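You operate a simulated robot arm through the tools that you are given. There is no shell and no other tool. Be economical: measure what you need, move in short steps, check, and stop when the job is done.

Carry out the task below with a simulated two-armed robot. There is one attempt and no reset: what you move stays moved.

Task
Open the blue cart flap, fetch the purple pad and set it on the top deck of the cart and shut the flap again. Then open the bottom blue drawer, put the small red box inside floor and shut the drawer again. Then fetch the folded green cloth and set it on the white slip. Then open the top red cabinet drawer, put the yellow pulley from there on the red cabinet top and shut the drawer again. Keep to this order.

Only the result counts: the job must be done as asked and must still hold three seconds after the hand-in. Knocking over, shifting, dropping, spilling or breaking anything else fails it. Flat cloth is picked up by pressing the open fingertips on it (5 to 10 N) and closing them slowly along it; thin cloth reads only 2 to 8 mm in the jaws.

Robot
Two 6-joint arms with two-finger grippers on one trunk, on a base that drives. Base frame: it is fixed to the floor where the robot stands at the start and does not move with it; the origin is under the middle of the robot, x ahead of it, y to its left, z up. Readings come in m, rad, newtons and seconds.
The left shoulder is at the start at [0.07, 0.148, 1.442], the right one opposite. Places, roughly: blue cart flap [0.7, 0, 0.8]; bottom blue drawer [-6.6, 2.9, 0.5]; bottom blue drawer floor [-6.6, 3, 0.4]; folded green cloth (7x10x3 cm) [-11.9, 2.4, 0.9]; purple pad (6x9x5 cm) [-1.5, -2.6, 0.2]; red cabinet top [-12.1, 0.9, 0.9]; small red box [-10.25, 2.25, 0.75]; top deck of the cart [1, -0.1, 0.8]; top red cabinet drawer [-12, 0.9, 0.8]; white slip [-12, 2.25, 1]; yellow pulley [-12, 1, 0.75]. Payload 2.45 kg a hand.
Tool frame (each hand has its own): the origin (TCP) lies between the finger pads and is the grasp point; the fingertips stand 0.03 m ahead of it; z points along the fingers, y is the line along which they close. The gripper opens to 0.106 m. The gripper's body begins 0.079 m behind the TCP.
Orientation is told as [roll, pitch, yaw] about the base's x, y, z axes, in that order, counted from this pose: with the fingers straight down and closing along the base's y, the tool's x points along the base's -x, its y along +y and its z along -z.

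Tools
- The arms move only by the tool apply_moves. It takes "left_targets", "right_targets" or both (then of equal length, played together; a hand with none holds still); each is a list of rows, each a list of 3 entries, a list of its own where there are three numbers: the shift along the base's x, y, z in m, then the turn, a rotation vector about the base's x, y, z in rad, then the gripper command, from -1 (fully open) to 1 (shut), values between in proportion. In form: [[[dx, dy, dz], [wx, wy, wz], grip], ...]. A call has 1 to 20 rows; each row is the pose to reach, as a shift and turn from the pose commanded when the call began. A row lasts 0.2 s, in which the tool goes at most 0.05 m and 0.15 rad; a call with a longer step from one row to the next is refused whole, and so is a gripper value outside its range. A pose out of reach is approached as far as the arm can. The call stops where the force on the tool passes 40 N (or 10 N more than at its start, if that is more) or the arm is blocked; 0.2 s more then pass. Each finger travels about 0.072 m/s and halts on what it meets, pressing with about 35 N; the grip force reading is that of the motor and also rises with nothing between the fingers. The clock runs only during rows and for 0.2 s after the last one: add rows that repeat a pose to give the fingers time. It gives the time, the measured TCP pose, the force on the tool (base axes), the opening and the grip force at its end, in the units of the frame above (readings bear some noise), with the torque about the TCP (base axes, N m) and any sound that the robot's microphone picked up.
- Cameras (640 x 400 px; columns grow to the right, rows downward): "scene" is now at [0.1201, 0.009, 1.6411]; the picture's right is [0.14, -0.99, 0.00], its down [-0.82, -0.12, -0.56] and it looks along [0.55, 0.08, -0.83] (base axes); focal length 258 px, centre (320, 200). "left" rides on the left gripper at [0.076, 0.002, -0.106] in its tool frame; the picture's right is [-0.02, 1.00, 0.00], its down [-0.78, -0.02, -0.62] and it looks along [-0.62, -0.01, 0.78] (tool axes); focal length 247 px, centre (320, 200). "right" rides on the right gripper at [0.076, -0.002, -0.106] in its tool frame; the picture's right is [0.02, 1.00, 0.00], its down [-0.78, 0.02, -0.62] and it looks along [-0.62, 0.01, 0.78] (tool axes); focal length 247 px, centre (320, 200).
- camera(camera): a new picture of that camera. It takes no simulated time.
- raise_lower(by): slides the trunk up (or, below 0, down) by that many m; the arms and the scene camera ride with it, the base frame stays. It gives what a move gives, with no picture.
- steer(legs): drives the robot by 1 to 6 legs, each [ahead, left, turn to the left] in m, m and rad, along the robot's own axes; the way and the turn of a leg run together, so that a leg with both is an arc; at most 1.5 m and 3.142 rad a leg. The arms and the cameras ride along, it lands a little off, and it stops where it bumps. It gives what a move gives.
- aim_head(pan, tilt): turns the head with the scene camera to pan (to the left, within 1.501 rad either way) and tilt (down, from -0.506 to 1.204), counted from straight ahead of the robot. It gives what a move gives.
- point_at(camera, pixels): there is no depth. For up to 12 entries [column, row, z] of the newest picture of that camera ("zoom" is the newest enlarged one), the place [x, y] in the base frame at which the ray of that pixel passes the height z, good to about 0.002 m. It takes no simulated time.
- inspect(camera, box): a new picture of the part [left, top, right, bottom] of that camera's present view, enlarged. It takes no simulated time.
- job_done(): hands the job in; it is judged then, once.

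Work in short steps. Measure before you move; look again where a grasp or a placing could have gone wrong, and mend it. You have 138 turns and 180 pictures in all, those below and enlarged ones among them. Open the grippers and draw the arms clear of the work before you hand the job in, unless the task says otherwise; then end with one line.

The tools are called after "Request:" by a JSON object that holds its "fn" and its "kwargs". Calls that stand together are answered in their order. apply_moves: Moves the arms, as the interface text tells. Its arguments: {"type":"object","properties":{"left_targets":{"type":"array","items":{"type":"array"}},"right_targets":{"type":"array","items":{"type":"array"}}},"required":[]} The other tools are called the same way: raise_lower (by) slides the trunk up or down; steer (legs) drives the base; aim_head (pan, tilt) turns the head that bears the scene camera; camera (camera) takes a picture; point_at (camera, pixels) gives the place at which the rays of pixels pass given heights; inspect (camera, box) takes an enlarged picture of a part of a camera's view; job_done () hands the job in.

At the start:

```text
clock: 0.0
left_position: [0.5744, 0.2378, 1.0316]
left_tcp_rot: [-0.001, -0.002, 0.0]
left_ft_force: [-0.5, 0.5, -0.4]
left_wrist_torque: [0.01, 0.0, -0.04]
left_gripper_width: 0.1062
left_gripper_force: 0.0
right_position: [0.555, -0.2357, 1.0918]
right_tcp_rot: [0.0, 0.0, 0.0]
right_ft_force: [0.8, 0.9, 0.8]
right_wrist_torque: [-0.01, 0.0, 0.02]
right_gripper_width: 0.1061
right_gripper_force: 0.1
trunk travel left (down, up): [-0.915, 0.025]
robot x, y, heading: [-0.0018, -0.0019, -0.001]
head pan, tilt: [0.145, 0.981]
```

scene: 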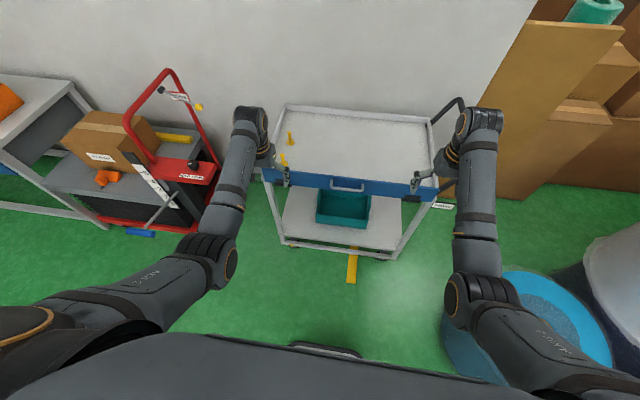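
right: 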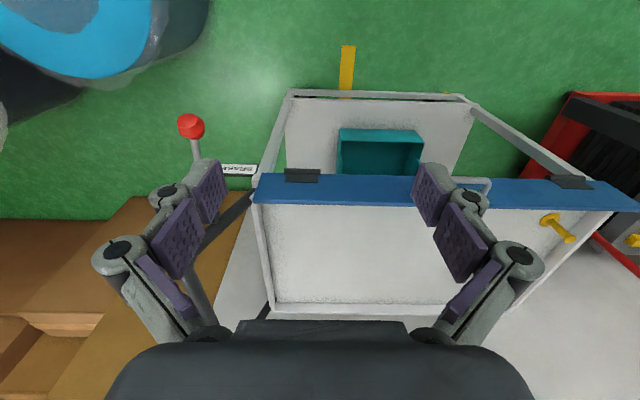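
left: 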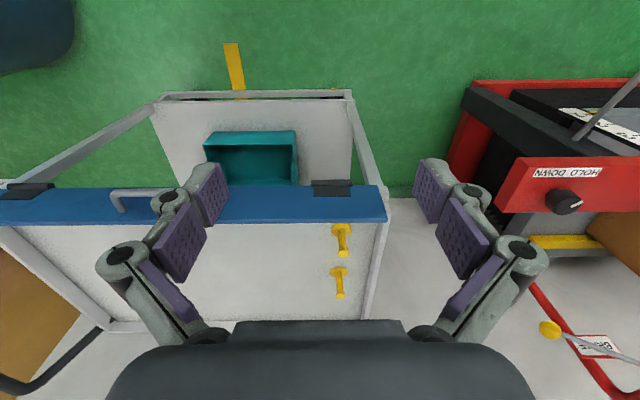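

The scene shows the cart ahead with the blue flap along its near edge and a handle at about (348,186). I enlarge it to see the flap's make, hinges and pins.

Request:
{"fn": "inspect", "kwargs": {"camera": "scene", "box": [240, 90, 500, 290]}}

Request:
{"fn": "inspect", "kwargs": {"camera": "left", "box": [0, 120, 400, 340]}}

Request:
{"fn": "inspect", "kwargs": {"camera": "right", "box": [150, 80, 640, 330]}}

```text
2.00 times, centred on (370, 190) of scene
```

zoom: 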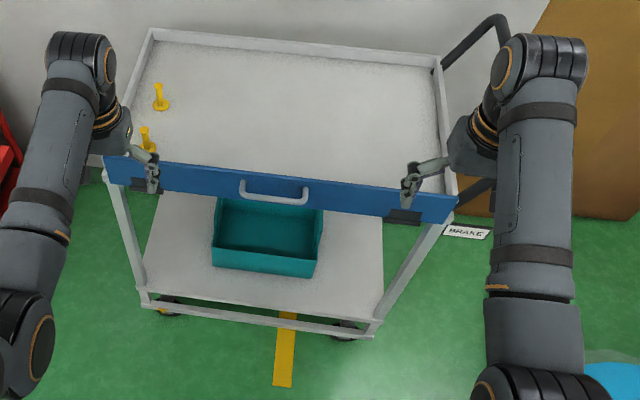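

```text
1.60 times, centred on (200, 230) of left
```

zoom: 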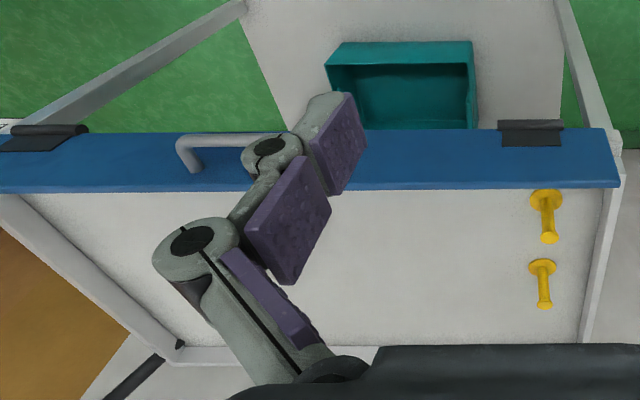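

```text
1.31 times, centred on (395, 205) of right
```

zoom: 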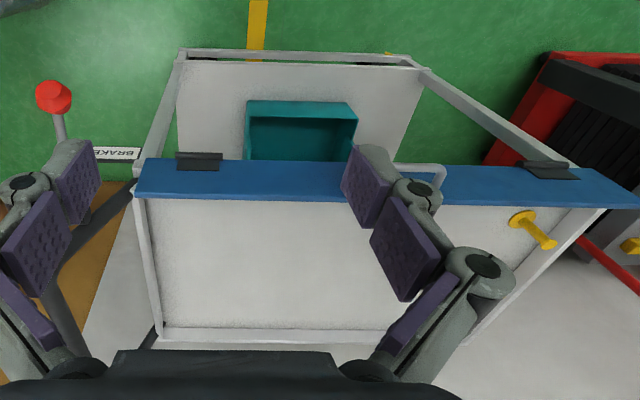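

The flap has hinges along its lower edge and a handle at scene (348,186), so it should swing outward and down; there is a brake lever to the right. I measure the handle from two cameras and look at the brake.

Request:
{"fn": "point_at", "kwargs": {"camera": "scene", "pixels": [[333, 184, 0.8], [364, 189, 0.8], [333, 184, 0.75], [364, 189, 0.75], [283, 171, 0.8], [425, 188, 0.8], [440, 125, 0.8], [283, 105, 0.8], [442, 206, 0.0]]}}

Request:
{"fn": "camera", "kwargs": {"camera": "left"}}

Request:
{"fn": "point_at", "kwargs": {"camera": "left", "pixels": [[115, 200, 0.8], [115, 200, 0.75], [115, 200, 0.85], [385, 190, 0.8], [387, 218, 0.8], [341, 228, 0.8], [338, 270, 0.8], [385, 190, 0.75], [120, 212, 0.8]]}}

Request:
{"fn": "inspect", "kwargs": {"camera": "right", "box": [140, 90, 300, 190]}}

```text
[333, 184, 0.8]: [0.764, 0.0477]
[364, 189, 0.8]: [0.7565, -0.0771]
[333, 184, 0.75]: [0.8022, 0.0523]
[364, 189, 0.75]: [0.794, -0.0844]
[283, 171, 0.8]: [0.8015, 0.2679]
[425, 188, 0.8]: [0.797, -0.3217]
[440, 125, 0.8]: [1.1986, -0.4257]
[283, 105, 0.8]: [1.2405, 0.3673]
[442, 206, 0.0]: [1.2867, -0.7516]
```

```text
173 pictures are left
```

left: 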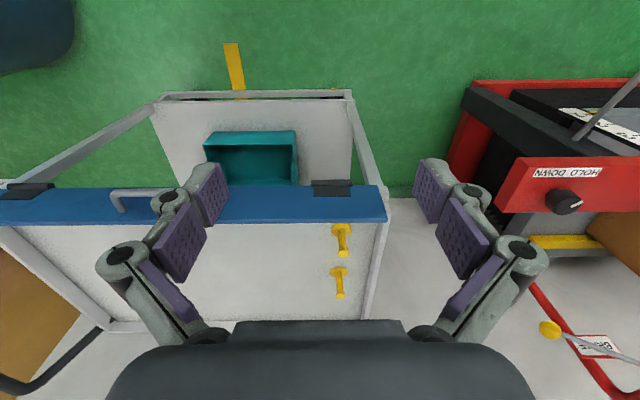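

```text
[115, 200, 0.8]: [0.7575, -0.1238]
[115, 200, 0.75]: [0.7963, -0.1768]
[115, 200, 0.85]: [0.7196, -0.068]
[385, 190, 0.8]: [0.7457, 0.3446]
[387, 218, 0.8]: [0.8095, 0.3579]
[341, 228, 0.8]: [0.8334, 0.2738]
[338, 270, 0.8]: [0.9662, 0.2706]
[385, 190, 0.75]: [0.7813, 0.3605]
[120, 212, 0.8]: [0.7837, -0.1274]
```

```text
4.00 times, centred on (220, 140) of right
```

zoom: 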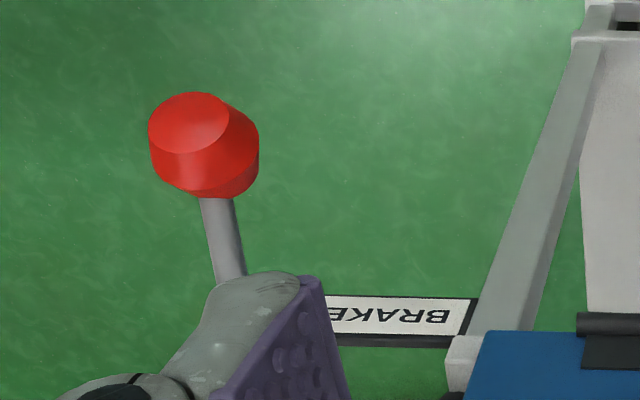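

The flap's form and the brake lever's state are unclear. I back off 0.5 m and look with the head level to see the cart's front.

Request:
{"fn": "steer", "kwargs": {"legs": [[-0.5, 0, 0]]}}

Request:
{"fn": "aim_head", "kwargs": {"pan": 0.0, "tilt": 0.65}}

Request:
{"fn": "raise_lower", "kwargs": {"by": -0.4}}

Request:
{"fn": "camera", "kwargs": {"camera": "scene"}}

```text
clock: 3.0
left_position: [0.1511, 0.2319, 1.0281]
left_tcp_rot: [-0.002, 0.005, -0.008]
left_ft_force: [1.0, 0.4, -0.3]
left_wrist_torque: [0.0, 0.06, -0.01]
left_gripper_width: 0.1058
left_gripper_force: 0.1
right_position: [0.1302, -0.2401, 1.0896]
right_tcp_rot: [0.001, 0.004, -0.006]
right_ft_force: [0.1, 1.6, -0.2]
right_wrist_torque: [0.01, 0.08, -0.02]
right_gripper_width: 0.106
right_gripper_force: 0.1
trunk travel left (down, up): [-0.915, 0.025]
robot x, y, heading: [-0.4275, -0.0007, -0.007]
head pan, tilt: [0.145, 0.981]
stopped in leg 1: the robot was blocked; the commanded pose is now the measured one
```

```text
clock: 3.8
left_position: [0.1478, 0.2335, 1.0322]
left_tcp_rot: [0.001, 0.001, -0.007]
left_ft_force: [-1.1, 0.4, 0.2]
left_wrist_torque: [-0.06, -0.05, -0.01]
left_gripper_width: 0.1062
left_gripper_force: 0.1
right_position: [0.1254, -0.241, 1.0912]
right_tcp_rot: [-0.001, -0.001, -0.007]
right_ft_force: [-0.7, 0.1, -0.4]
right_wrist_torque: [0.0, 0.0, -0.02]
right_gripper_width: 0.1059
right_gripper_force: 0.1
trunk travel left (down, up): [-0.915, 0.025]
robot x, y, heading: [-0.4268, 0.0011, -0.006]
head pan, tilt: [0.0, 0.649]
```

```text
clock: 7.6
left_position: [0.1487, 0.233, 0.6299]
left_tcp_rot: [0.001, 0.0, -0.009]
left_ft_force: [-1.1, -0.1, 0.3]
left_wrist_torque: [0.02, -0.02, -0.02]
left_gripper_width: 0.1061
left_gripper_force: 0.1
right_position: [0.1263, -0.24, 0.692]
right_tcp_rot: [0.0, 0.002, -0.007]
right_ft_force: [0.9, 0.2, -0.2]
right_wrist_torque: [0.02, 0.02, -0.01]
right_gripper_width: 0.106
right_gripper_force: 0.0
trunk travel left (down, up): [-0.515, 0.425]
robot x, y, heading: [-0.4307, -0.0049, -0.007]
head pan, tilt: [0.0, 0.649]
```

```text
171 pictures are left
```

scene: 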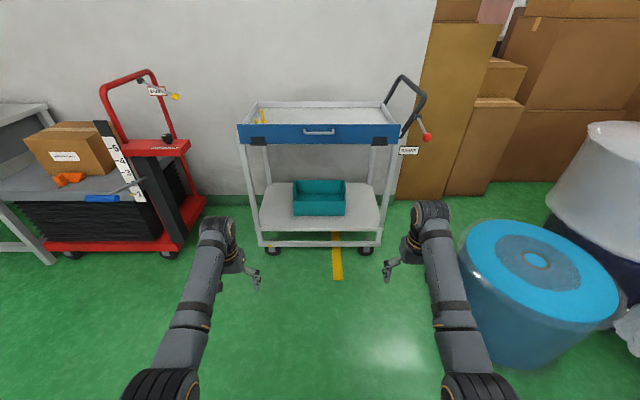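

The back drive was blocked at x≈-0.43, so something is near behind me. I look around and zoom in on the cart front.

Request:
{"fn": "inspect", "kwargs": {"camera": "scene", "box": [220, 70, 450, 215]}}

Request:
{"fn": "aim_head", "kwargs": {"pan": 1.5, "tilt": 0.65}}

Request:
{"fn": "camera", "kwargs": {"camera": "scene"}}

Request:
{"fn": "aim_head", "kwargs": {"pan": -1.5, "tilt": 0.65}}

Request:
{"fn": "camera", "kwargs": {"camera": "scene"}}

```text
2.76 times, centred on (335, 142) of scene
```

zoom: 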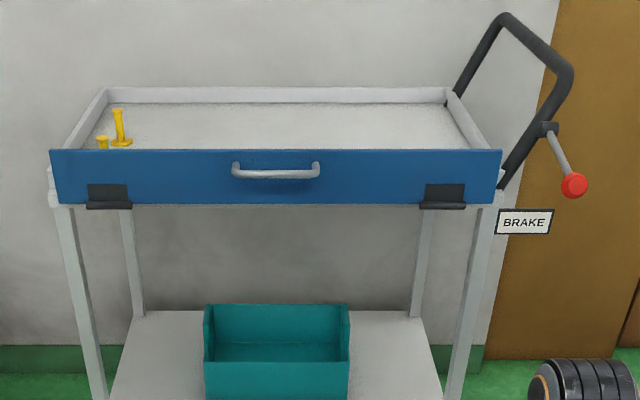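

```text
clock: 9.2
left_position: [0.1468, 0.234, 0.6306]
left_tcp_rot: [0.0, -0.001, -0.007]
left_ft_force: [0.0, -0.4, 0.4]
left_wrist_torque: [-0.01, -0.03, 0.0]
left_gripper_width: 0.106
left_gripper_force: 0.0
right_position: [0.1265, -0.2402, 0.6918]
right_tcp_rot: [-0.001, 0.0, -0.008]
right_ft_force: [0.6, 0.1, 1.1]
right_wrist_torque: [-0.01, -0.02, -0.03]
right_gripper_width: 0.1059
right_gripper_force: 0.2
trunk travel left (down, up): [-0.515, 0.425]
robot x, y, heading: [-0.4322, -0.0005, -0.007]
head pan, tilt: [1.499, 0.649]
```

```text
169 pictures are left
```

scene: 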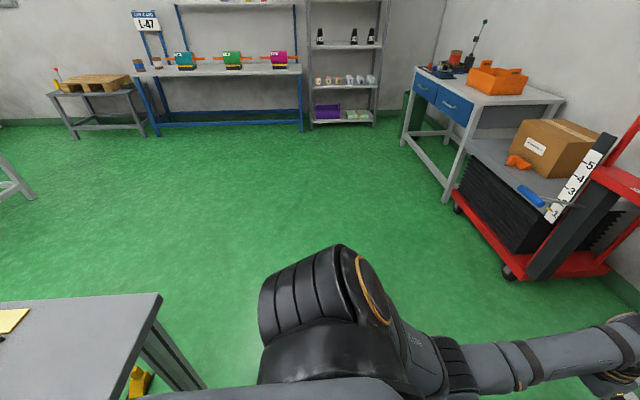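

```text
clock: 11.8
left_position: [0.149, 0.2319, 0.6313]
left_tcp_rot: [0.0, 0.001, -0.009]
left_ft_force: [-0.6, -0.3, -0.6]
left_wrist_torque: [0.02, 0.02, 0.01]
left_gripper_width: 0.1058
left_gripper_force: 0.0
right_position: [0.1266, -0.24, 0.6923]
right_tcp_rot: [0.0, -0.001, -0.007]
right_ft_force: [-0.6, -0.5, 0.4]
right_wrist_torque: [-0.04, -0.03, 0.01]
right_gripper_width: 0.1061
right_gripper_force: 0.0
trunk travel left (down, up): [-0.515, 0.425]
robot x, y, heading: [-0.4281, -0.0028, -0.005]
head pan, tilt: [-1.499, 0.649]
```

```text
168 pictures are left
```

scene: 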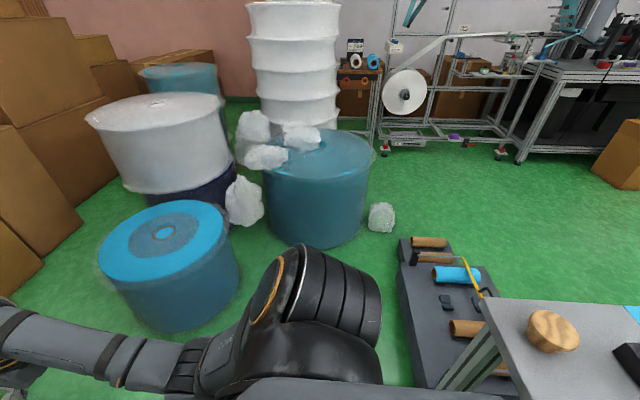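

The flap is hinged at its bottom edge, with its top free; triangulating puts the handle bar near (0.72, -0.01, 0.845). A table stands close behind me. I raise the trunk again, drive ahead and look with the right wrist camera.

Request:
{"fn": "raise_lower", "kwargs": {"by": 0.4}}

Request:
{"fn": "aim_head", "kwargs": {"pan": 0, "tilt": 0.9}}

Request:
{"fn": "steer", "kwargs": {"legs": [[0.5, 0, 0]]}}

Request:
{"fn": "apply_moves", "kwargs": {"right_targets": [[[0.03, 0.04, 0], [0, 0, 0], 1], [[0.06, 0.08, 0], [0, 0, 0], 1], [[0.09, 0.12, 0], [0, 0, 0], 1], [[0.12, 0.16, 0], [0, 0, 0], 1], [[0.12, 0.2, 0], [0, 0, 0], 1], [[0.12, 0.2, 0], [0, 0, 0], 1]]}}

Request:
{"fn": "camera", "kwargs": {"camera": "right"}}

Request:
{"fn": "camera", "kwargs": {"camera": "scene"}}

```text
clock: 15.6
left_position: [0.1479, 0.2333, 1.031]
left_tcp_rot: [0.001, -0.001, -0.007]
left_ft_force: [0.0, -0.2, 0.7]
left_wrist_torque: [0.01, -0.03, -0.01]
left_gripper_width: 0.106
left_gripper_force: 0.0
right_position: [0.1262, -0.2408, 1.091]
right_tcp_rot: [-0.001, 0.001, -0.009]
right_ft_force: [-0.5, -1.1, 0.0]
right_wrist_torque: [-0.02, 0.02, 0.0]
right_gripper_width: 0.1064
right_gripper_force: 0.1
trunk travel left (down, up): [-0.915, 0.025]
robot x, y, heading: [-0.4294, -0.0002, -0.004]
head pan, tilt: [-1.499, 0.649]
```

```text
clock: 17.2
left_position: [0.1474, 0.2332, 1.0318]
left_tcp_rot: [0.001, 0.001, -0.007]
left_ft_force: [0.5, 0.4, -0.5]
left_wrist_torque: [0.02, 0.04, -0.01]
left_gripper_width: 0.1059
left_gripper_force: 0.0
right_position: [0.1251, -0.2395, 1.0917]
right_tcp_rot: [0.001, -0.001, -0.005]
right_ft_force: [-0.9, 0.1, 0.9]
right_wrist_torque: [0.02, -0.02, -0.01]
right_gripper_width: 0.1063
right_gripper_force: 0.1
trunk travel left (down, up): [-0.915, 0.025]
robot x, y, heading: [-0.4293, -0.0004, -0.01]
head pan, tilt: [0.0, 0.901]
```

```text
clock: 20.2
left_position: [0.64, 0.2355, 1.0326]
left_tcp_rot: [0.001, -0.001, 0.0]
left_ft_force: [-0.3, -0.8, 0.2]
left_wrist_torque: [0.02, -0.02, -0.03]
left_gripper_width: 0.1059
left_gripper_force: 0.1
right_position: [0.6221, -0.238, 1.0923]
right_tcp_rot: [0.002, -0.001, -0.001]
right_ft_force: [0.7, -0.1, 0.3]
right_wrist_torque: [0.04, -0.01, 0.0]
right_gripper_width: 0.106
right_gripper_force: 0.1
trunk travel left (down, up): [-0.915, 0.025]
robot x, y, heading: [0.0654, -0.0038, 0.003]
head pan, tilt: [0.0, 0.901]
```

```text
clock: 21.6
left_position: [0.6423, 0.2344, 1.0297]
left_tcp_rot: [0.0, 0.001, -0.002]
left_ft_force: [0.3, -0.1, -0.6]
left_wrist_torque: [0.0, 0.01, 0.02]
left_gripper_width: 0.1059
left_gripper_force: 0.1
right_position: [0.7249, -0.0558, 1.0976]
right_tcp_rot: [0.003, 0.0, 0.0]
right_ft_force: [0.6, 0.6, 0.0]
right_wrist_torque: [0.03, 0.0, -0.02]
right_gripper_width: 0.0001
right_gripper_force: 28.8
right hand out of reach, approached as far as the arm can: row 4, 5, 6
trunk travel left (down, up): [-0.915, 0.025]
robot x, y, heading: [0.0676, -0.0017, 0.003]
head pan, tilt: [0.0, 0.901]
```

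```text
167 pictures are left
```

right: 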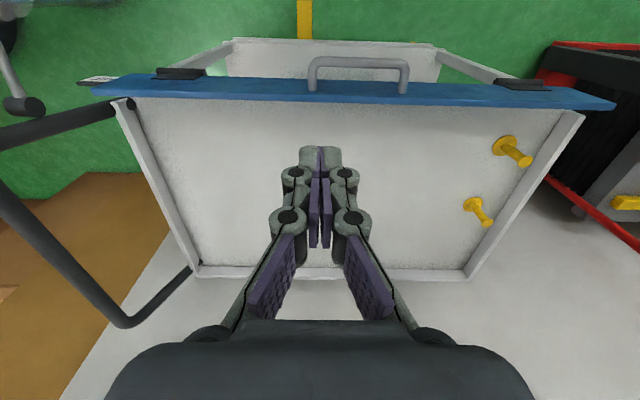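

```text
166 pictures are left
```

scene: 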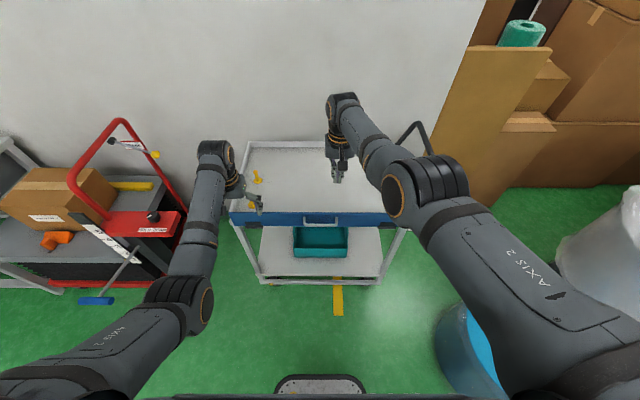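

The right view shows the flap's top inner edge at row ~100 and the handle at row ~65. I measure those and the deck.

Request:
{"fn": "point_at", "kwargs": {"camera": "right", "pixels": [[330, 102, 0.85], [330, 102, 0.9], [330, 80, 0.85], [330, 80, 0.9], [313, 65, 0.845], [405, 65, 0.845], [320, 200, 0.8], [612, 104, 0.87], [97, 92, 0.87]]}}

Request:
{"fn": "point_at", "kwargs": {"camera": "scene", "pixels": [[300, 213, 0.85], [300, 213, 0.9], [300, 226, 0.85], [305, 223, 0.845], [338, 224, 0.845], [231, 211, 0.87], [393, 214, 0.87]]}}

Request:
{"fn": "inspect", "kwargs": {"camera": "scene", "box": [220, 130, 420, 255]}}

```text
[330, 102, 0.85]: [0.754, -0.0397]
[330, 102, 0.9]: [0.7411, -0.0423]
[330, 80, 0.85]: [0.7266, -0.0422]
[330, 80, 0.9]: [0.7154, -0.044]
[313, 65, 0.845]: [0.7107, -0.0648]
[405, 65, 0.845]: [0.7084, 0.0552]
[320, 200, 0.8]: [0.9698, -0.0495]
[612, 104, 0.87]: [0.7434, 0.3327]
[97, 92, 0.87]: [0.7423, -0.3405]
```

```text
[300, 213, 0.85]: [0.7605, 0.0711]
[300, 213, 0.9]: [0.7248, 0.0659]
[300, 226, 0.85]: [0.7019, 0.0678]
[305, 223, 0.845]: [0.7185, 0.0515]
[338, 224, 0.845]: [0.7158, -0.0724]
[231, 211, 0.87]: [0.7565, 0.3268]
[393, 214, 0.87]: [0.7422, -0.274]
```

```text
3.20 times, centred on (320, 192) of scene
```

zoom: 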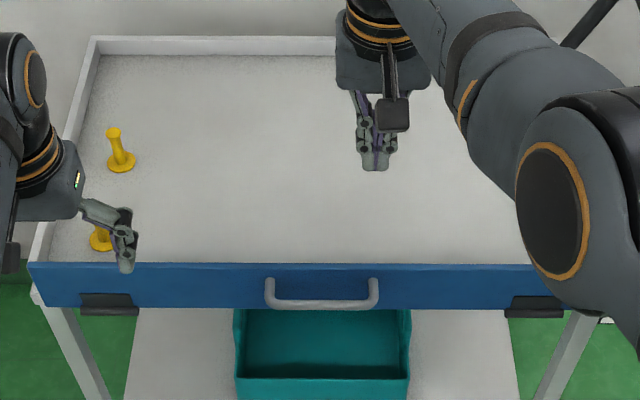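

Flap's top edge is near z≈0.87, x≈0.75. I raise the left hand clear, drive ahead 0.13 and lower the right fist toward the deck behind the flap.

Request:
{"fn": "apply_moves", "kwargs": {"left_targets": [[[-0.04, 0.02, 0.02], [0, 0, 0], -1], [[-0.08, 0.04, 0.04], [0, 0, 0], -1], [[-0.12, 0.05, 0.07], [0, 0, 0], -1], [[-0.16, 0.06, 0.1], [0, 0, 0], -1], [[-0.2, 0.06, 0.12], [0, 0, 0], -1], [[-0.24, 0.06, 0.14], [0, 0, 0], -1]]}}

Request:
{"fn": "steer", "kwargs": {"legs": [[0.13, 0, 0]]}}

Request:
{"fn": "raise_lower", "kwargs": {"by": -0.17}}

Request:
{"fn": "camera", "kwargs": {"camera": "right"}}

Request:
{"fn": "camera", "kwargs": {"camera": "scene"}}

```text
refused: row 3 steps farther than a row can; nothing moved
```

```text
clock: 22.8
left_position: [0.7695, 0.235, 1.0334]
left_tcp_rot: [0.0, -0.001, 0.001]
left_ft_force: [0.6, 0.5, -0.1]
left_wrist_torque: [-0.04, -0.02, -0.01]
left_gripper_width: 0.106
left_gripper_force: 0.0
right_position: [0.8521, -0.0553, 1.0989]
right_tcp_rot: [0.001, -0.002, 0.0]
right_ft_force: [0.0, 0.4, 0.4]
right_wrist_torque: [0.01, -0.01, 0.0]
right_gripper_width: 0.0
right_gripper_force: 28.6
trunk travel left (down, up): [-0.915, 0.025]
robot x, y, heading: [0.1939, 0.0018, 0.001]
head pan, tilt: [0.0, 0.901]
```

```text
clock: 24.8
left_position: [0.7719, 0.2348, 0.8604]
left_tcp_rot: [0.001, 0.001, 0.003]
left_ft_force: [-0.1, -0.9, 0.1]
left_wrist_torque: [-0.01, 0.05, 0.03]
left_gripper_width: 0.1058
left_gripper_force: 0.2
right_position: [0.8561, -0.0554, 0.928]
right_tcp_rot: [0.0, -0.001, 0.0]
right_ft_force: [-0.3, 0.6, 0.1]
right_wrist_torque: [0.02, 0.03, 0.05]
right_gripper_width: 0.0001
right_gripper_force: 28.5
trunk travel left (down, up): [-0.745, 0.195]
robot x, y, heading: [0.1983, -0.0033, -0.004]
head pan, tilt: [0.0, 0.901]
```

```text
164 pictures are left
```

right: 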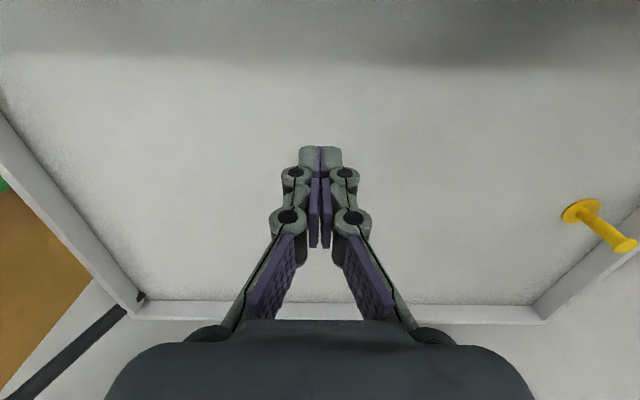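

```text
163 pictures are left
```

scene: 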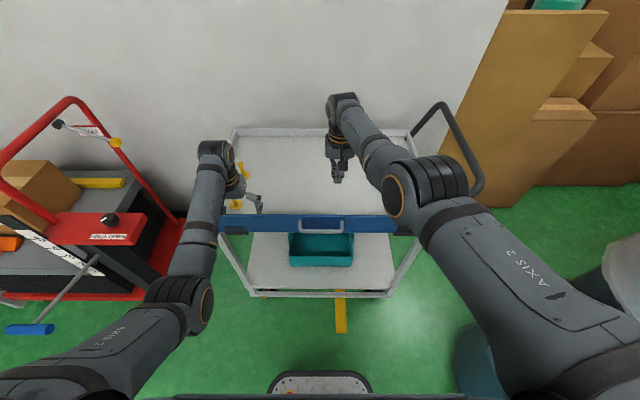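

The left move had been refused and the left hand now sits low over the flap, with no force on it. I lift it straight up first, then draw it back and see.

Request:
{"fn": "apply_moves", "kwargs": {"left_targets": [[[0, 0, 0.04], [0, 0, 0], -1], [[0, 0, 0.08], [0, 0, 0], -1], [[0, 0, 0.12], [0, 0, 0], -1], [[0, 0, 0.16], [0, 0, 0], -1], [[-0.04, 0, 0.18], [0, 0, 0], -1], [[-0.08, 0, 0.2], [0, 0, 0], -1], [[-0.12, 0.02, 0.2], [0, 0, 0], -1], [[-0.16, 0.04, 0.2], [0, 0, 0], -1], [[-0.2, 0.06, 0.2], [0, 0, 0], -1], [[-0.24, 0.06, 0.2], [0, 0, 0], -1]]}}

Request:
{"fn": "inspect", "kwargs": {"camera": "scene", "box": [210, 120, 430, 260]}}

Request:
{"fn": "point_at", "kwargs": {"camera": "right", "pixels": [[545, 320, 0.8], [125, 318, 0.8], [320, 320, 0.82]]}}

```text
clock: 27.2
left_position: [0.5677, 0.2006, 1.0439]
left_tcp_rot: [-0.371, -0.111, 0.103]
left_ft_force: [0.0, -0.1, 0.2]
left_wrist_torque: [0.08, -0.01, 0.02]
left_gripper_width: 0.1062
left_gripper_force: 0.1
left hand out of reach, approached as far as the arm can: row 3, 4, 5, 6, 7, 8, 9, 10
right_position: [0.8529, -0.058, 0.9297]
right_tcp_rot: [0.004, 0.0, -0.001]
right_ft_force: [-0.3, -1.3, 0.2]
right_wrist_torque: [0.04, 0.01, 0.01]
right_gripper_width: 0.0
right_gripper_force: 28.6
trunk travel left (down, up): [-0.745, 0.195]
robot x, y, heading: [0.1974, -0.0042, -0.002]
head pan, tilt: [0.0, 0.901]
stopped in row 10 (left hand): the arm was blocked; the commanded pose is now the measured one
```

```text
2.86 times, centred on (320, 190) of scene
```

zoom: 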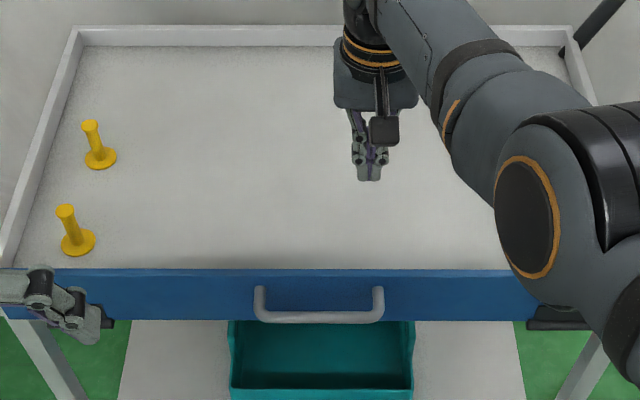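

```text
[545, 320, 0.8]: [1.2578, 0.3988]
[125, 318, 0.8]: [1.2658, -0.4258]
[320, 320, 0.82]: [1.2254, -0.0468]
```

Deck's left side has two yellow pins, untouched. I restore the left hand's attitude, and lower the right fist behind the flap and draw it toward me.

Request:
{"fn": "apply_moves", "kwargs": {"left_targets": [[[-0.01, 0.02, -0.02], [0.12, 0.03, -0.03], -1], [[-0.02, 0.04, -0.04], [0.24, 0.07, -0.06], -1], [[-0.03, 0.06, -0.05], [0.36, 0.11, -0.1], -1]], "right_targets": [[[0, 0.0, -0.03], [0, 0, 0], 1], [[0, 0.0, -0.06], [0, 0, 0], 1], [[-0.01, 0.0, -0.06], [0, 0, 0], 1]]}}

Request:
{"fn": "apply_moves", "kwargs": {"right_targets": [[[-0.02, 0, 0], [0, 0, 0], 1], [[-0.04, 0, 0], [0, 0, 0], 1], [[-0.06, 0, 0], [0, 0, 0], 1], [[-0.08, 0, 0], [0, 0, 0], 1], [[-0.1, 0, 0], [0, 0, 0], 1], [[-0.11, 0, 0], [0, 0, 0], 1]]}}

Request:
{"fn": "inspect", "kwargs": {"camera": "scene", "box": [210, 120, 430, 260]}}

```text
clock: 28.0
left_position: [0.533, 0.2706, 0.9918]
left_tcp_rot: [-0.014, -0.015, -0.023]
left_ft_force: [-0.2, 0.2, 0.1]
left_wrist_torque: [-0.06, -0.03, -0.01]
left_gripper_width: 0.1057
left_gripper_force: 0.1
left hand out of reach, approached as far as the arm can: row 3
right_position: [0.8382, -0.0559, 0.87]
right_tcp_rot: [-0.002, -0.003, 0.004]
right_ft_force: [0.2, 0.4, -0.4]
right_wrist_torque: [-0.06, 0.01, 0.0]
right_gripper_width: 0.0001
right_gripper_force: 28.4
right hand out of reach, approached as far as the arm can: row 1, 2, 3
trunk travel left (down, up): [-0.745, 0.195]
robot x, y, heading: [0.2006, 0.0003, -0.001]
head pan, tilt: [0.0, 0.901]
```

```text
clock: 29.4
left_position: [0.5328, 0.2685, 0.9926]
left_tcp_rot: [-0.014, -0.016, -0.019]
left_ft_force: [-0.8, -0.5, 0.2]
left_wrist_torque: [-0.01, 0.01, 0.0]
left_gripper_width: 0.1061
left_gripper_force: 0.1
right_position: [0.7574, -0.1421, 0.875]
right_tcp_rot: [-0.128, -0.051, -0.064]
right_ft_force: [2.3, 0.3, -0.5]
right_wrist_torque: [0.0, 0.02, 0.04]
right_gripper_width: 0.0
right_gripper_force: 28.4
trunk travel left (down, up): [-0.745, 0.195]
robot x, y, heading: [0.1946, -0.0031, -0.001]
head pan, tilt: [0.0, 0.901]
stopped in row 6 (right hand): the arm was blocked; the commanded pose is now the measured one
```

```text
2.86 times, centred on (320, 190) of scene
```

zoom: 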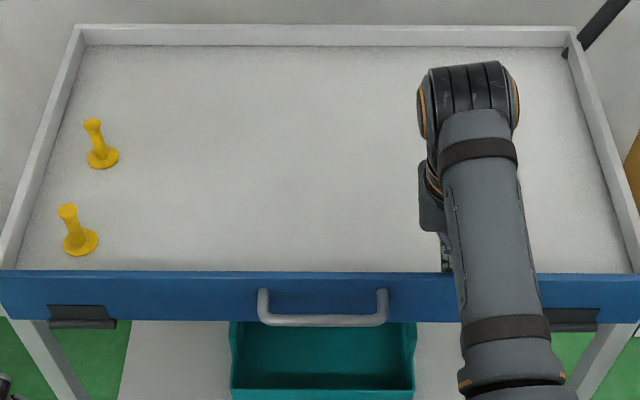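

The right wrist changed posture and drifted to y=-0.14 with the hand now touching the flap's inner side. I continue pulling in -x from here with small steps.

Request:
{"fn": "apply_moves", "kwargs": {"right_targets": [[[0, -0.01, -0.01], [0.06, 0.02, 0.03], 1], [[-0.01, -0.02, -0.02], [0.12, 0.05, 0.06], 1], [[-0.025, -0.03, -0.025], [0.12, 0.05, 0.06], 1], [[-0.04, -0.03, -0.025], [0.12, 0.05, 0.06], 1], [[-0.055, -0.03, -0.025], [0.12, 0.05, 0.06], 1], [[-0.07, -0.03, -0.025], [0.12, 0.05, 0.06], 1]]}}

Request:
{"fn": "inspect", "kwargs": {"camera": "scene", "box": [210, 120, 430, 260]}}

```text
clock: 30.8
left_position: [0.5322, 0.2683, 0.9931]
left_tcp_rot: [-0.013, -0.018, -0.021]
left_ft_force: [0.7, -0.6, 0.2]
left_wrist_torque: [-0.01, -0.04, 0.01]
left_gripper_width: 0.1059
left_gripper_force: 0.1
right_position: [0.6855, -0.1692, 0.8518]
right_tcp_rot: [-0.004, 0.004, -0.003]
right_ft_force: [0.1, -0.1, -0.1]
right_wrist_torque: [0.05, -0.01, -0.02]
right_gripper_width: 0.0
right_gripper_force: 28.8
trunk travel left (down, up): [-0.745, 0.195]
robot x, y, heading: [0.2005, -0.0044, 0.002]
head pan, tilt: [0.0, 0.901]
```

```text
2.86 times, centred on (320, 190) of scene
```

zoom: 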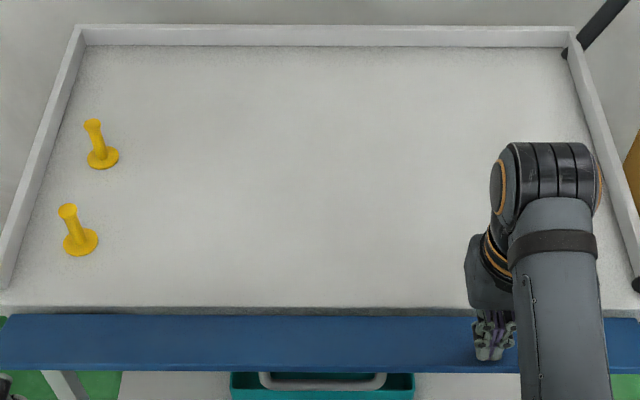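

The flap is swinging out easily. I keep pushing it outward and down from above.

Request:
{"fn": "apply_moves", "kwargs": {"right_targets": [[[-0.01, 0, -0.01], [0, 0, 0], 1], [[-0.015, 0, -0.03], [0, 0, 0], 1], [[-0.015, 0, -0.05], [0, 0, 0], 1], [[-0.015, 0, -0.07], [0, 0, 0], 1], [[-0.015, 0, -0.09], [0, 0, 0], 1], [[-0.01, 0, -0.11], [0, 0, 0], 1]]}}

Request:
{"fn": "inspect", "kwargs": {"camera": "scene", "box": [210, 120, 430, 260]}}

Request:
{"fn": "camera", "kwargs": {"camera": "right"}}

```text
clock: 31.5
left_position: [0.5308, 0.2686, 0.9929]
left_tcp_rot: [-0.012, -0.02, -0.023]
left_ft_force: [-0.2, 0.6, -1.0]
left_wrist_torque: [-0.02, 0.01, -0.02]
left_gripper_width: 0.1059
left_gripper_force: 0.0
right_position: [0.6703, -0.1715, 0.8185]
right_tcp_rot: [-0.004, 0.002, -0.004]
right_ft_force: [-10.4, 1.1, 16.1]
right_wrist_torque: [0.02, 0.15, 0.03]
right_gripper_width: 0.0059
right_gripper_force: 28.3
trunk travel left (down, up): [-0.745, 0.195]
robot x, y, heading: [0.1983, -0.0014, 0.004]
head pan, tilt: [0.0, 0.901]
stopped in row 3 (right hand): the force on the tool passed its limit at 58 N (the readings are from after the stop); the commanded pose is now the measured one
```

```text
2.86 times, centred on (320, 190) of scene
```

zoom: 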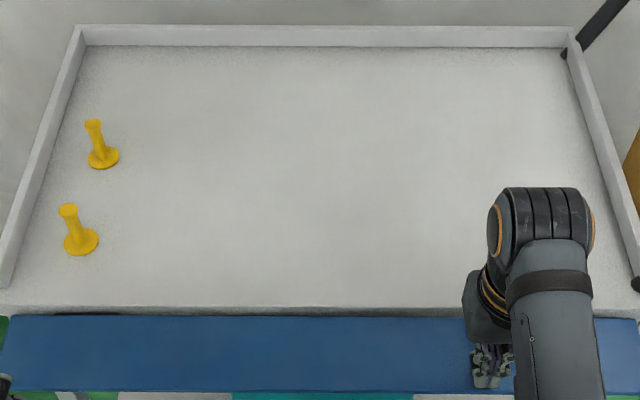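

```text
158 pictures are left
```

right: 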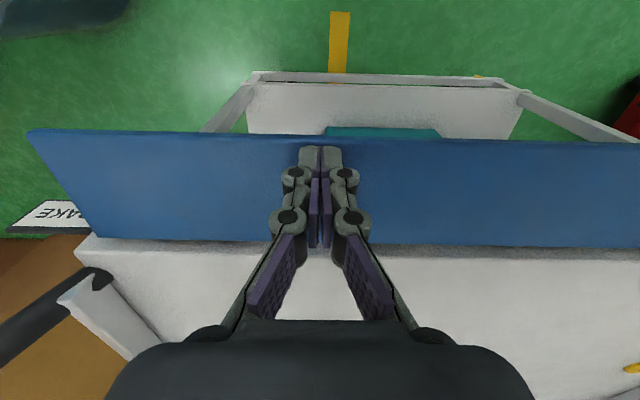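

The flap is nearly horizontal, and pushing gave a reaction up; it may be at its stop. I ease up and press slowly once more nearer its outer edge.

Request:
{"fn": "apply_moves", "kwargs": {"right_targets": [[[0, 0, 0.02], [0, 0, 0], 1], [[-0.015, 0, 0.02], [0, 0, 0], 1], [[-0.015, 0, 0.01], [0, 0, 0], 1], [[-0.015, 0, 0.0], [0, 0, 0], 1], [[-0.015, 0, -0.005], [0, 0, 0], 1], [[-0.015, 0, -0.01], [0, 0, 0], 1], [[-0.015, 0, -0.015], [0, 0, 0], 1], [[-0.015, 0, -0.02], [0, 0, 0], 1], [[-0.015, 0, -0.025], [0, 0, 0], 1]]}}

Request:
{"fn": "inspect", "kwargs": {"camera": "scene", "box": [210, 120, 430, 260]}}

```text
clock: 32.8
left_position: [0.5298, 0.2695, 0.9933]
left_tcp_rot: [-0.016, -0.021, -0.023]
left_ft_force: [-0.1, 0.4, 0.2]
left_wrist_torque: [-0.05, 0.02, 0.0]
left_gripper_width: 0.106
left_gripper_force: 0.1
right_position: [0.658, -0.1713, 0.8177]
right_tcp_rot: [-0.003, -0.016, -0.005]
right_ft_force: [-12.5, 1.0, 25.3]
right_wrist_torque: [0.03, 0.07, 0.02]
right_gripper_width: 0.0058
right_gripper_force: 28.9
trunk travel left (down, up): [-0.745, 0.195]
robot x, y, heading: [0.1972, -0.0008, -0.005]
head pan, tilt: [0.0, 0.901]
stopped in row 6 (right hand): the force on the tool passed its limit at 49 N (the readings are from after the stop); the commanded pose is now the measured one
```

```text
2.86 times, centred on (320, 190) of scene
```

zoom: 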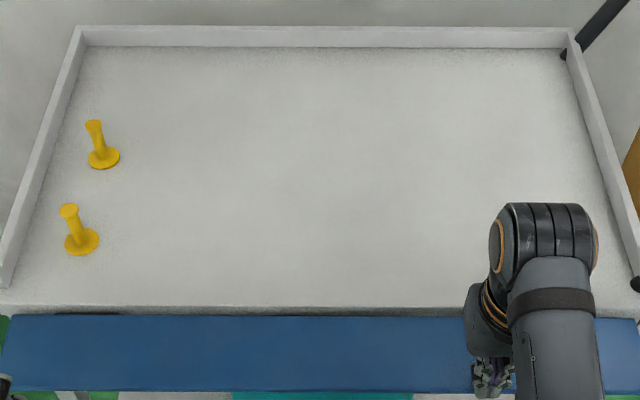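

The flap rests at its stop, horizontal; the pins are untouched. I lift the right hand clear, draw both arms in, and check the flap stays open.

Request:
{"fn": "apply_moves", "kwargs": {"right_targets": [[[0, 0, 0.04], [0, 0, 0], 1], [[-0.03, -0.02, 0.07], [0, 0, 0], 1], [[-0.06, -0.04, 0.1], [0, 0, 0], 0], [[-0.1, -0.06, 0.12], [0, 0, 0], -1], [[-0.13, -0.08, 0.14], [0, 0, 0], -1]]}}

Request:
{"fn": "steer", "kwargs": {"legs": [[-0.35, 0, 0]]}}

Request:
{"fn": "camera", "kwargs": {"camera": "scene"}}

Request:
{"fn": "aim_head", "kwargs": {"pan": -1.5, "tilt": 0.5}}

Request:
{"fn": "camera", "kwargs": {"camera": "scene"}}

```text
clock: 34.0
left_position: [0.5303, 0.2662, 0.9945]
left_tcp_rot: [-0.013, -0.02, -0.024]
left_ft_force: [-0.2, 0.3, 0.0]
left_wrist_torque: [-0.06, -0.04, 0.02]
left_gripper_width: 0.106
left_gripper_force: 0.1
right_position: [0.5198, -0.2667, 0.9545]
right_tcp_rot: [0.021, -0.019, -0.013]
right_ft_force: [-1.2, -6.1, 2.7]
right_wrist_torque: [0.46, -0.11, 0.05]
right_gripper_width: 0.0987
right_gripper_force: 0.1
right hand out of reach, approached as far as the arm can: row 2, 3, 4, 5
trunk travel left (down, up): [-0.745, 0.195]
robot x, y, heading: [0.197, -0.0023, 0.0]
head pan, tilt: [0.0, 0.901]
```

```text
clock: 36.2
left_position: [0.1912, 0.2668, 0.9927]
left_tcp_rot: [-0.014, -0.016, -0.035]
left_ft_force: [-0.9, -0.7, 0.2]
left_wrist_torque: [0.0, -0.02, -0.01]
left_gripper_width: 0.1061
left_gripper_force: 0.0
right_position: [0.1723, -0.2725, 0.9574]
right_tcp_rot: [0.0, -0.014, -0.019]
right_ft_force: [-0.5, -0.1, -0.3]
right_wrist_torque: [-0.01, 0.02, 0.0]
right_gripper_width: 0.1057
right_gripper_force: 0.0
trunk travel left (down, up): [-0.745, 0.195]
robot x, y, heading: [-0.1461, -0.0019, -0.015]
head pan, tilt: [0.0, 0.901]
```

```text
156 pictures are left
```

scene: 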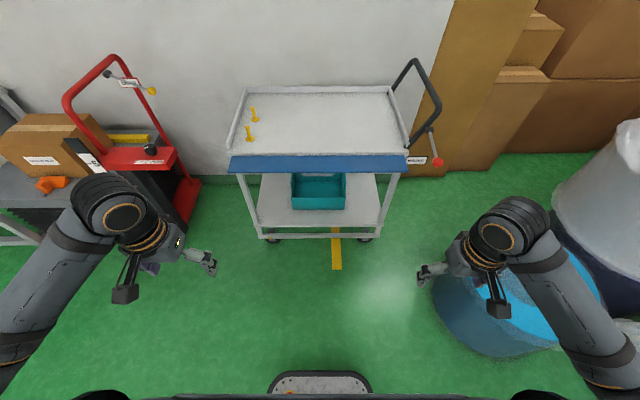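

```text
clock: 37.8
left_position: [0.1914, 0.2664, 0.9937]
left_tcp_rot: [-0.014, -0.017, -0.036]
left_ft_force: [-0.2, -0.3, 0.7]
left_wrist_torque: [0.04, 0.0, 0.0]
left_gripper_width: 0.1061
left_gripper_force: 0.1
right_position: [0.1729, -0.2714, 0.9569]
right_tcp_rot: [0.0, -0.013, -0.019]
right_ft_force: [-0.7, -0.8, -0.4]
right_wrist_torque: [0.02, 0.0, -0.01]
right_gripper_width: 0.1059
right_gripper_force: 0.1
trunk travel left (down, up): [-0.745, 0.195]
robot x, y, heading: [-0.1473, -0.0025, -0.013]
head pan, tilt: [-1.499, 0.499]
```

```text
155 pictures are left
```

scene: 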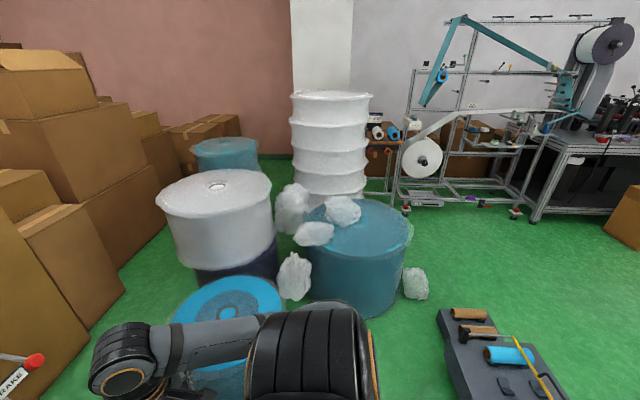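

The flap stays open. I measure floor obstacles: drum edge, the plastic bag near (415,290), the grey roll pallet (440,310), and the purple pad near (470,198).

Request:
{"fn": "point_at", "kwargs": {"camera": "scene", "pixels": [[430, 298, 0], [415, 270, 0], [408, 255, 0], [285, 330, 0], [438, 312, 0.15], [470, 395, 0.15], [485, 310, 0.15], [470, 199, 0.2], [408, 210, 0], [515, 215, 0], [535, 220, 0]]}}

Request:
{"fn": "inspect", "kwargs": {"camera": "scene", "box": [370, 100, 570, 225]}}

Request:
{"fn": "aim_head", "kwargs": {"pan": -1.5, "tilt": 1.1}}

Request:
{"fn": "camera", "kwargs": {"camera": "scene"}}

```text
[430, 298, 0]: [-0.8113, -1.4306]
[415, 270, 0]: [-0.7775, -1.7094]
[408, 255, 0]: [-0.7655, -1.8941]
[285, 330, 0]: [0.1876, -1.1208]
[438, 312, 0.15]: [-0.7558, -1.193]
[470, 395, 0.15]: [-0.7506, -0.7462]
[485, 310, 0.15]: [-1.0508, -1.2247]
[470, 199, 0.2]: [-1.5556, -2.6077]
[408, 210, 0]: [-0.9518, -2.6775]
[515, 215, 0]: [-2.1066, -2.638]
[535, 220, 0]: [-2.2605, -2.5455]
```

```text
3.20 times, centred on (470, 162) of scene
```

zoom: 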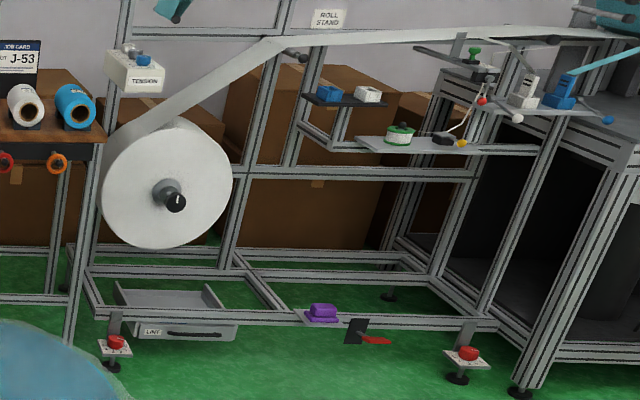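

```text
clock: 38.8
left_position: [0.1915, 0.2656, 0.9924]
left_tcp_rot: [-0.014, -0.019, -0.036]
left_ft_force: [-0.2, 0.8, -0.1]
left_wrist_torque: [-0.02, -0.01, 0.03]
left_gripper_width: 0.1061
left_gripper_force: 0.0
right_position: [0.172, -0.2731, 0.9572]
right_tcp_rot: [0.001, -0.012, -0.019]
right_ft_force: [0.3, -1.0, 1.2]
right_wrist_torque: [-0.04, 0.01, 0.0]
right_gripper_width: 0.1061
right_gripper_force: 0.1
trunk travel left (down, up): [-0.745, 0.195]
robot x, y, heading: [-0.1508, -0.0011, -0.02]
head pan, tilt: [-1.499, 1.1]
```

```text
153 pictures are left
```

scene: 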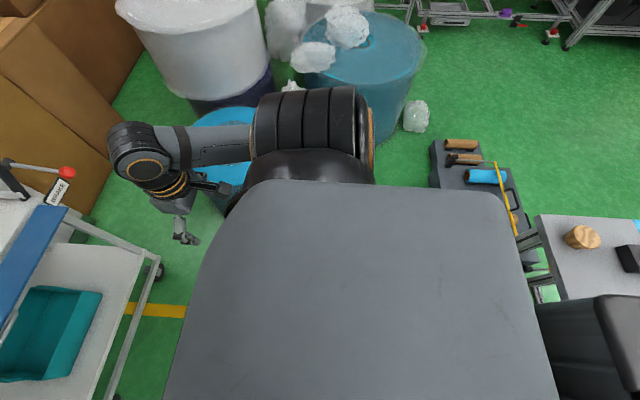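

The pad lies at about (-1.55,-2.61) on a low shelf of the roll stand; the drums, bag and pallet seem to block the direct way. I look to the left for the way round the table.

Request:
{"fn": "point_at", "kwargs": {"camera": "scene", "pixels": [[536, 216, 0.75], [560, 298, 0.75], [430, 143, 0.1], [435, 190, 0.1], [410, 132, 0], [428, 110, 0], [375, 140, 0], [525, 250, 0.1], [505, 145, 0.1]]}}

Request:
{"fn": "aim_head", "kwargs": {"pan": 1.5, "tilt": 0.45}}

Request:
{"fn": "camera", "kwargs": {"camera": "scene"}}

Request:
{"fn": "point_at", "kwargs": {"camera": "scene", "pixels": [[320, 380, 0.75], [230, 200, 0], [145, 130, 0], [100, 200, 0], [520, 300, 0], [300, 130, 0]]}}

```text
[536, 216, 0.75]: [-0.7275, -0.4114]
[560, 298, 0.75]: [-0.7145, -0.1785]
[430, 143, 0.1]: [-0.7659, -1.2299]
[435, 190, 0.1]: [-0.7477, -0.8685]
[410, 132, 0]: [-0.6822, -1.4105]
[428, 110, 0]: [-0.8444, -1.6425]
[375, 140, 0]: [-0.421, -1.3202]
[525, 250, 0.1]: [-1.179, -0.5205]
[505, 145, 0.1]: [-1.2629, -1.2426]
```

```text
clock: 41.4
left_position: [0.1912, 0.266, 0.9924]
left_tcp_rot: [-0.015, -0.018, -0.036]
left_ft_force: [-0.3, 0.0, -0.4]
left_wrist_torque: [0.01, -0.03, 0.01]
left_gripper_width: 0.1061
left_gripper_force: 0.1
right_position: [0.1717, -0.2723, 0.9575]
right_tcp_rot: [0.0, -0.014, -0.02]
right_ft_force: [0.7, 0.3, 1.0]
right_wrist_torque: [-0.03, 0.0, 0.02]
right_gripper_width: 0.1059
right_gripper_force: 0.1
trunk travel left (down, up): [-0.745, 0.195]
robot x, y, heading: [-0.1472, -0.0001, -0.014]
head pan, tilt: [1.499, 0.45]
```

```text
152 pictures are left
```

scene: 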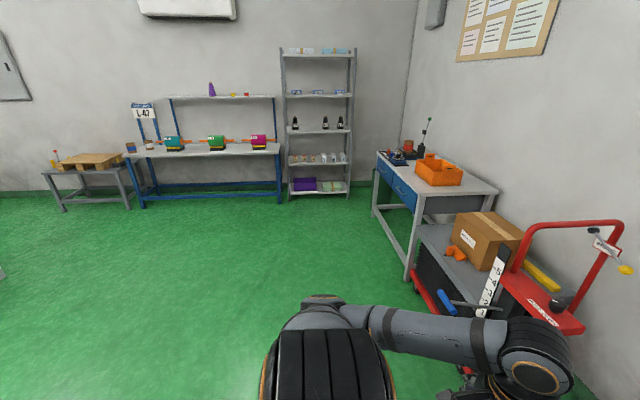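

```text
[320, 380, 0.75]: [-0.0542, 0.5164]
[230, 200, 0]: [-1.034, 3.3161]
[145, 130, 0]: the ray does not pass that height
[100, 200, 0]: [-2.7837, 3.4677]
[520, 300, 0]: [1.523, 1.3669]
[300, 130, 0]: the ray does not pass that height
```

Left is open floor. I drive left about 1.1 m, turn to face -x, and look along the way.

Request:
{"fn": "steer", "kwargs": {"legs": [[0, 1.0, 0], [0, 0, 1.55], [0, 0, 1.6]]}}

Request:
{"fn": "aim_head", "kwargs": {"pan": 0.3, "tilt": 0.45}}

Request:
{"fn": "camera", "kwargs": {"camera": "scene"}}

Request:
{"fn": "aim_head", "kwargs": {"pan": 1.0, "tilt": 0.6}}

Request:
{"fn": "camera", "kwargs": {"camera": "scene"}}

```text
clock: 54.1
left_position: [-0.4741, 0.6892, 0.9937]
left_tcp_rot: [-0.015, -0.019, 3.125]
left_ft_force: [-0.3, -0.6, -0.9]
left_wrist_torque: [0.01, 0.02, 0.01]
left_gripper_width: 0.1061
left_gripper_force: 0.0
right_position: [-0.465, 1.2278, 0.9574]
right_tcp_rot: [0.001, -0.015, -3.14]
right_ft_force: [-0.1, 0.3, 0.2]
right_wrist_torque: [-0.01, 0.0, -0.02]
right_gripper_width: 0.1058
right_gripper_force: 0.0
trunk travel left (down, up): [-0.745, 0.195]
robot x, y, heading: [-0.1398, 0.9649, -3.133]
head pan, tilt: [1.499, 0.45]
```

```text
clock: 55.5
left_position: [-0.4752, 0.6896, 0.9933]
left_tcp_rot: [-0.015, -0.019, 3.126]
left_ft_force: [0.0, -0.3, -1.3]
left_wrist_torque: [0.02, 0.01, 0.01]
left_gripper_width: 0.106
left_gripper_force: 0.1
right_position: [-0.4661, 1.2273, 0.958]
right_tcp_rot: [0.0, -0.015, -3.141]
right_ft_force: [0.3, 0.7, -0.1]
right_wrist_torque: [0.02, 0.02, 0.0]
right_gripper_width: 0.106
right_gripper_force: 0.0
trunk travel left (down, up): [-0.745, 0.195]
robot x, y, heading: [-0.1389, 0.9619, -3.133]
head pan, tilt: [0.3, 0.45]
```

```text
151 pictures are left
```

scene: 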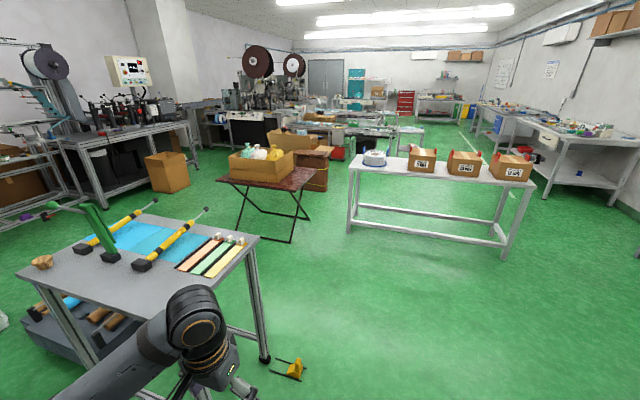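

```text
clock: 56.6
left_position: [-0.4742, 0.6899, 0.9931]
left_tcp_rot: [-0.015, -0.019, 3.126]
left_ft_force: [-0.7, 0.2, 0.0]
left_wrist_torque: [0.01, 0.0, 0.02]
left_gripper_width: 0.106
left_gripper_force: 0.0
right_position: [-0.4666, 1.2281, 0.9574]
right_tcp_rot: [-0.003, -0.014, -3.142]
right_ft_force: [-0.8, 0.2, 0.7]
right_wrist_torque: [0.01, 0.02, 0.03]
right_gripper_width: 0.1061
right_gripper_force: 0.0
trunk travel left (down, up): [-0.745, 0.195]
robot x, y, heading: [-0.1406, 0.9641, -3.134]
head pan, tilt: [1.0, 0.6]
```

```text
150 pictures are left
```

scene: 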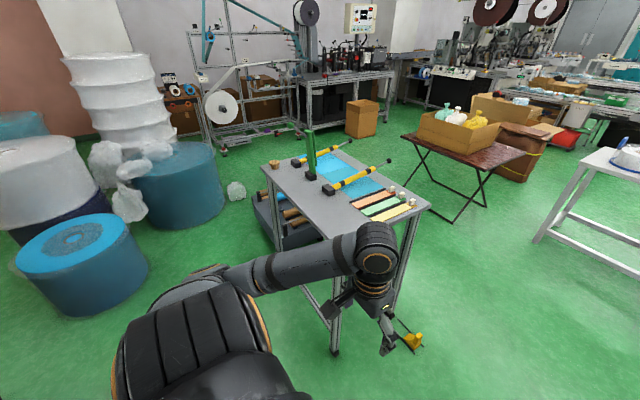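

I see the route between the grey table and the brown folding table. I measure: grey table corners, yellow floor object, folding table legs, carton, pallet.

Request:
{"fn": "point_at", "kwargs": {"camera": "scene", "pixels": [[428, 205, 0.75], [330, 237, 0.75], [350, 140, 0.75], [415, 345, 0], [400, 318, 0], [405, 150, 0], [462, 222, 0], [420, 185, 0], [375, 135, 0], [345, 132, 0], [235, 198, 0], [270, 245, 0]]}}

Request:
{"fn": "point_at", "kwargs": {"camera": "scene", "pixels": [[300, 128, 0], [222, 155, 0], [403, 137, 0.72], [470, 165, 0.72], [525, 152, 0.72], [535, 240, 0], [335, 352, 0], [392, 310, 0]]}}

```text
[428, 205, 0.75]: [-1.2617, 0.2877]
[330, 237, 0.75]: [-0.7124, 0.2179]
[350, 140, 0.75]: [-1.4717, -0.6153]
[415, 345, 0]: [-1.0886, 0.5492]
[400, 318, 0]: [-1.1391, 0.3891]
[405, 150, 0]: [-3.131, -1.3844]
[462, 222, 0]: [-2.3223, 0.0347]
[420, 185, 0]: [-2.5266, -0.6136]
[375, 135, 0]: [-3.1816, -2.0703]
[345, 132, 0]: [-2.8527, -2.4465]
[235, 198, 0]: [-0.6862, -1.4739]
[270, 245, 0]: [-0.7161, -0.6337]
```

```text
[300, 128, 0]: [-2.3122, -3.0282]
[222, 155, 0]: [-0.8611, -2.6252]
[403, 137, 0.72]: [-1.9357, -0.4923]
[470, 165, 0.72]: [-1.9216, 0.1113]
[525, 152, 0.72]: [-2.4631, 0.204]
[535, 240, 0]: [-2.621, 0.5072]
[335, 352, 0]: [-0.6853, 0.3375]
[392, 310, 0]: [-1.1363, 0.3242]
```

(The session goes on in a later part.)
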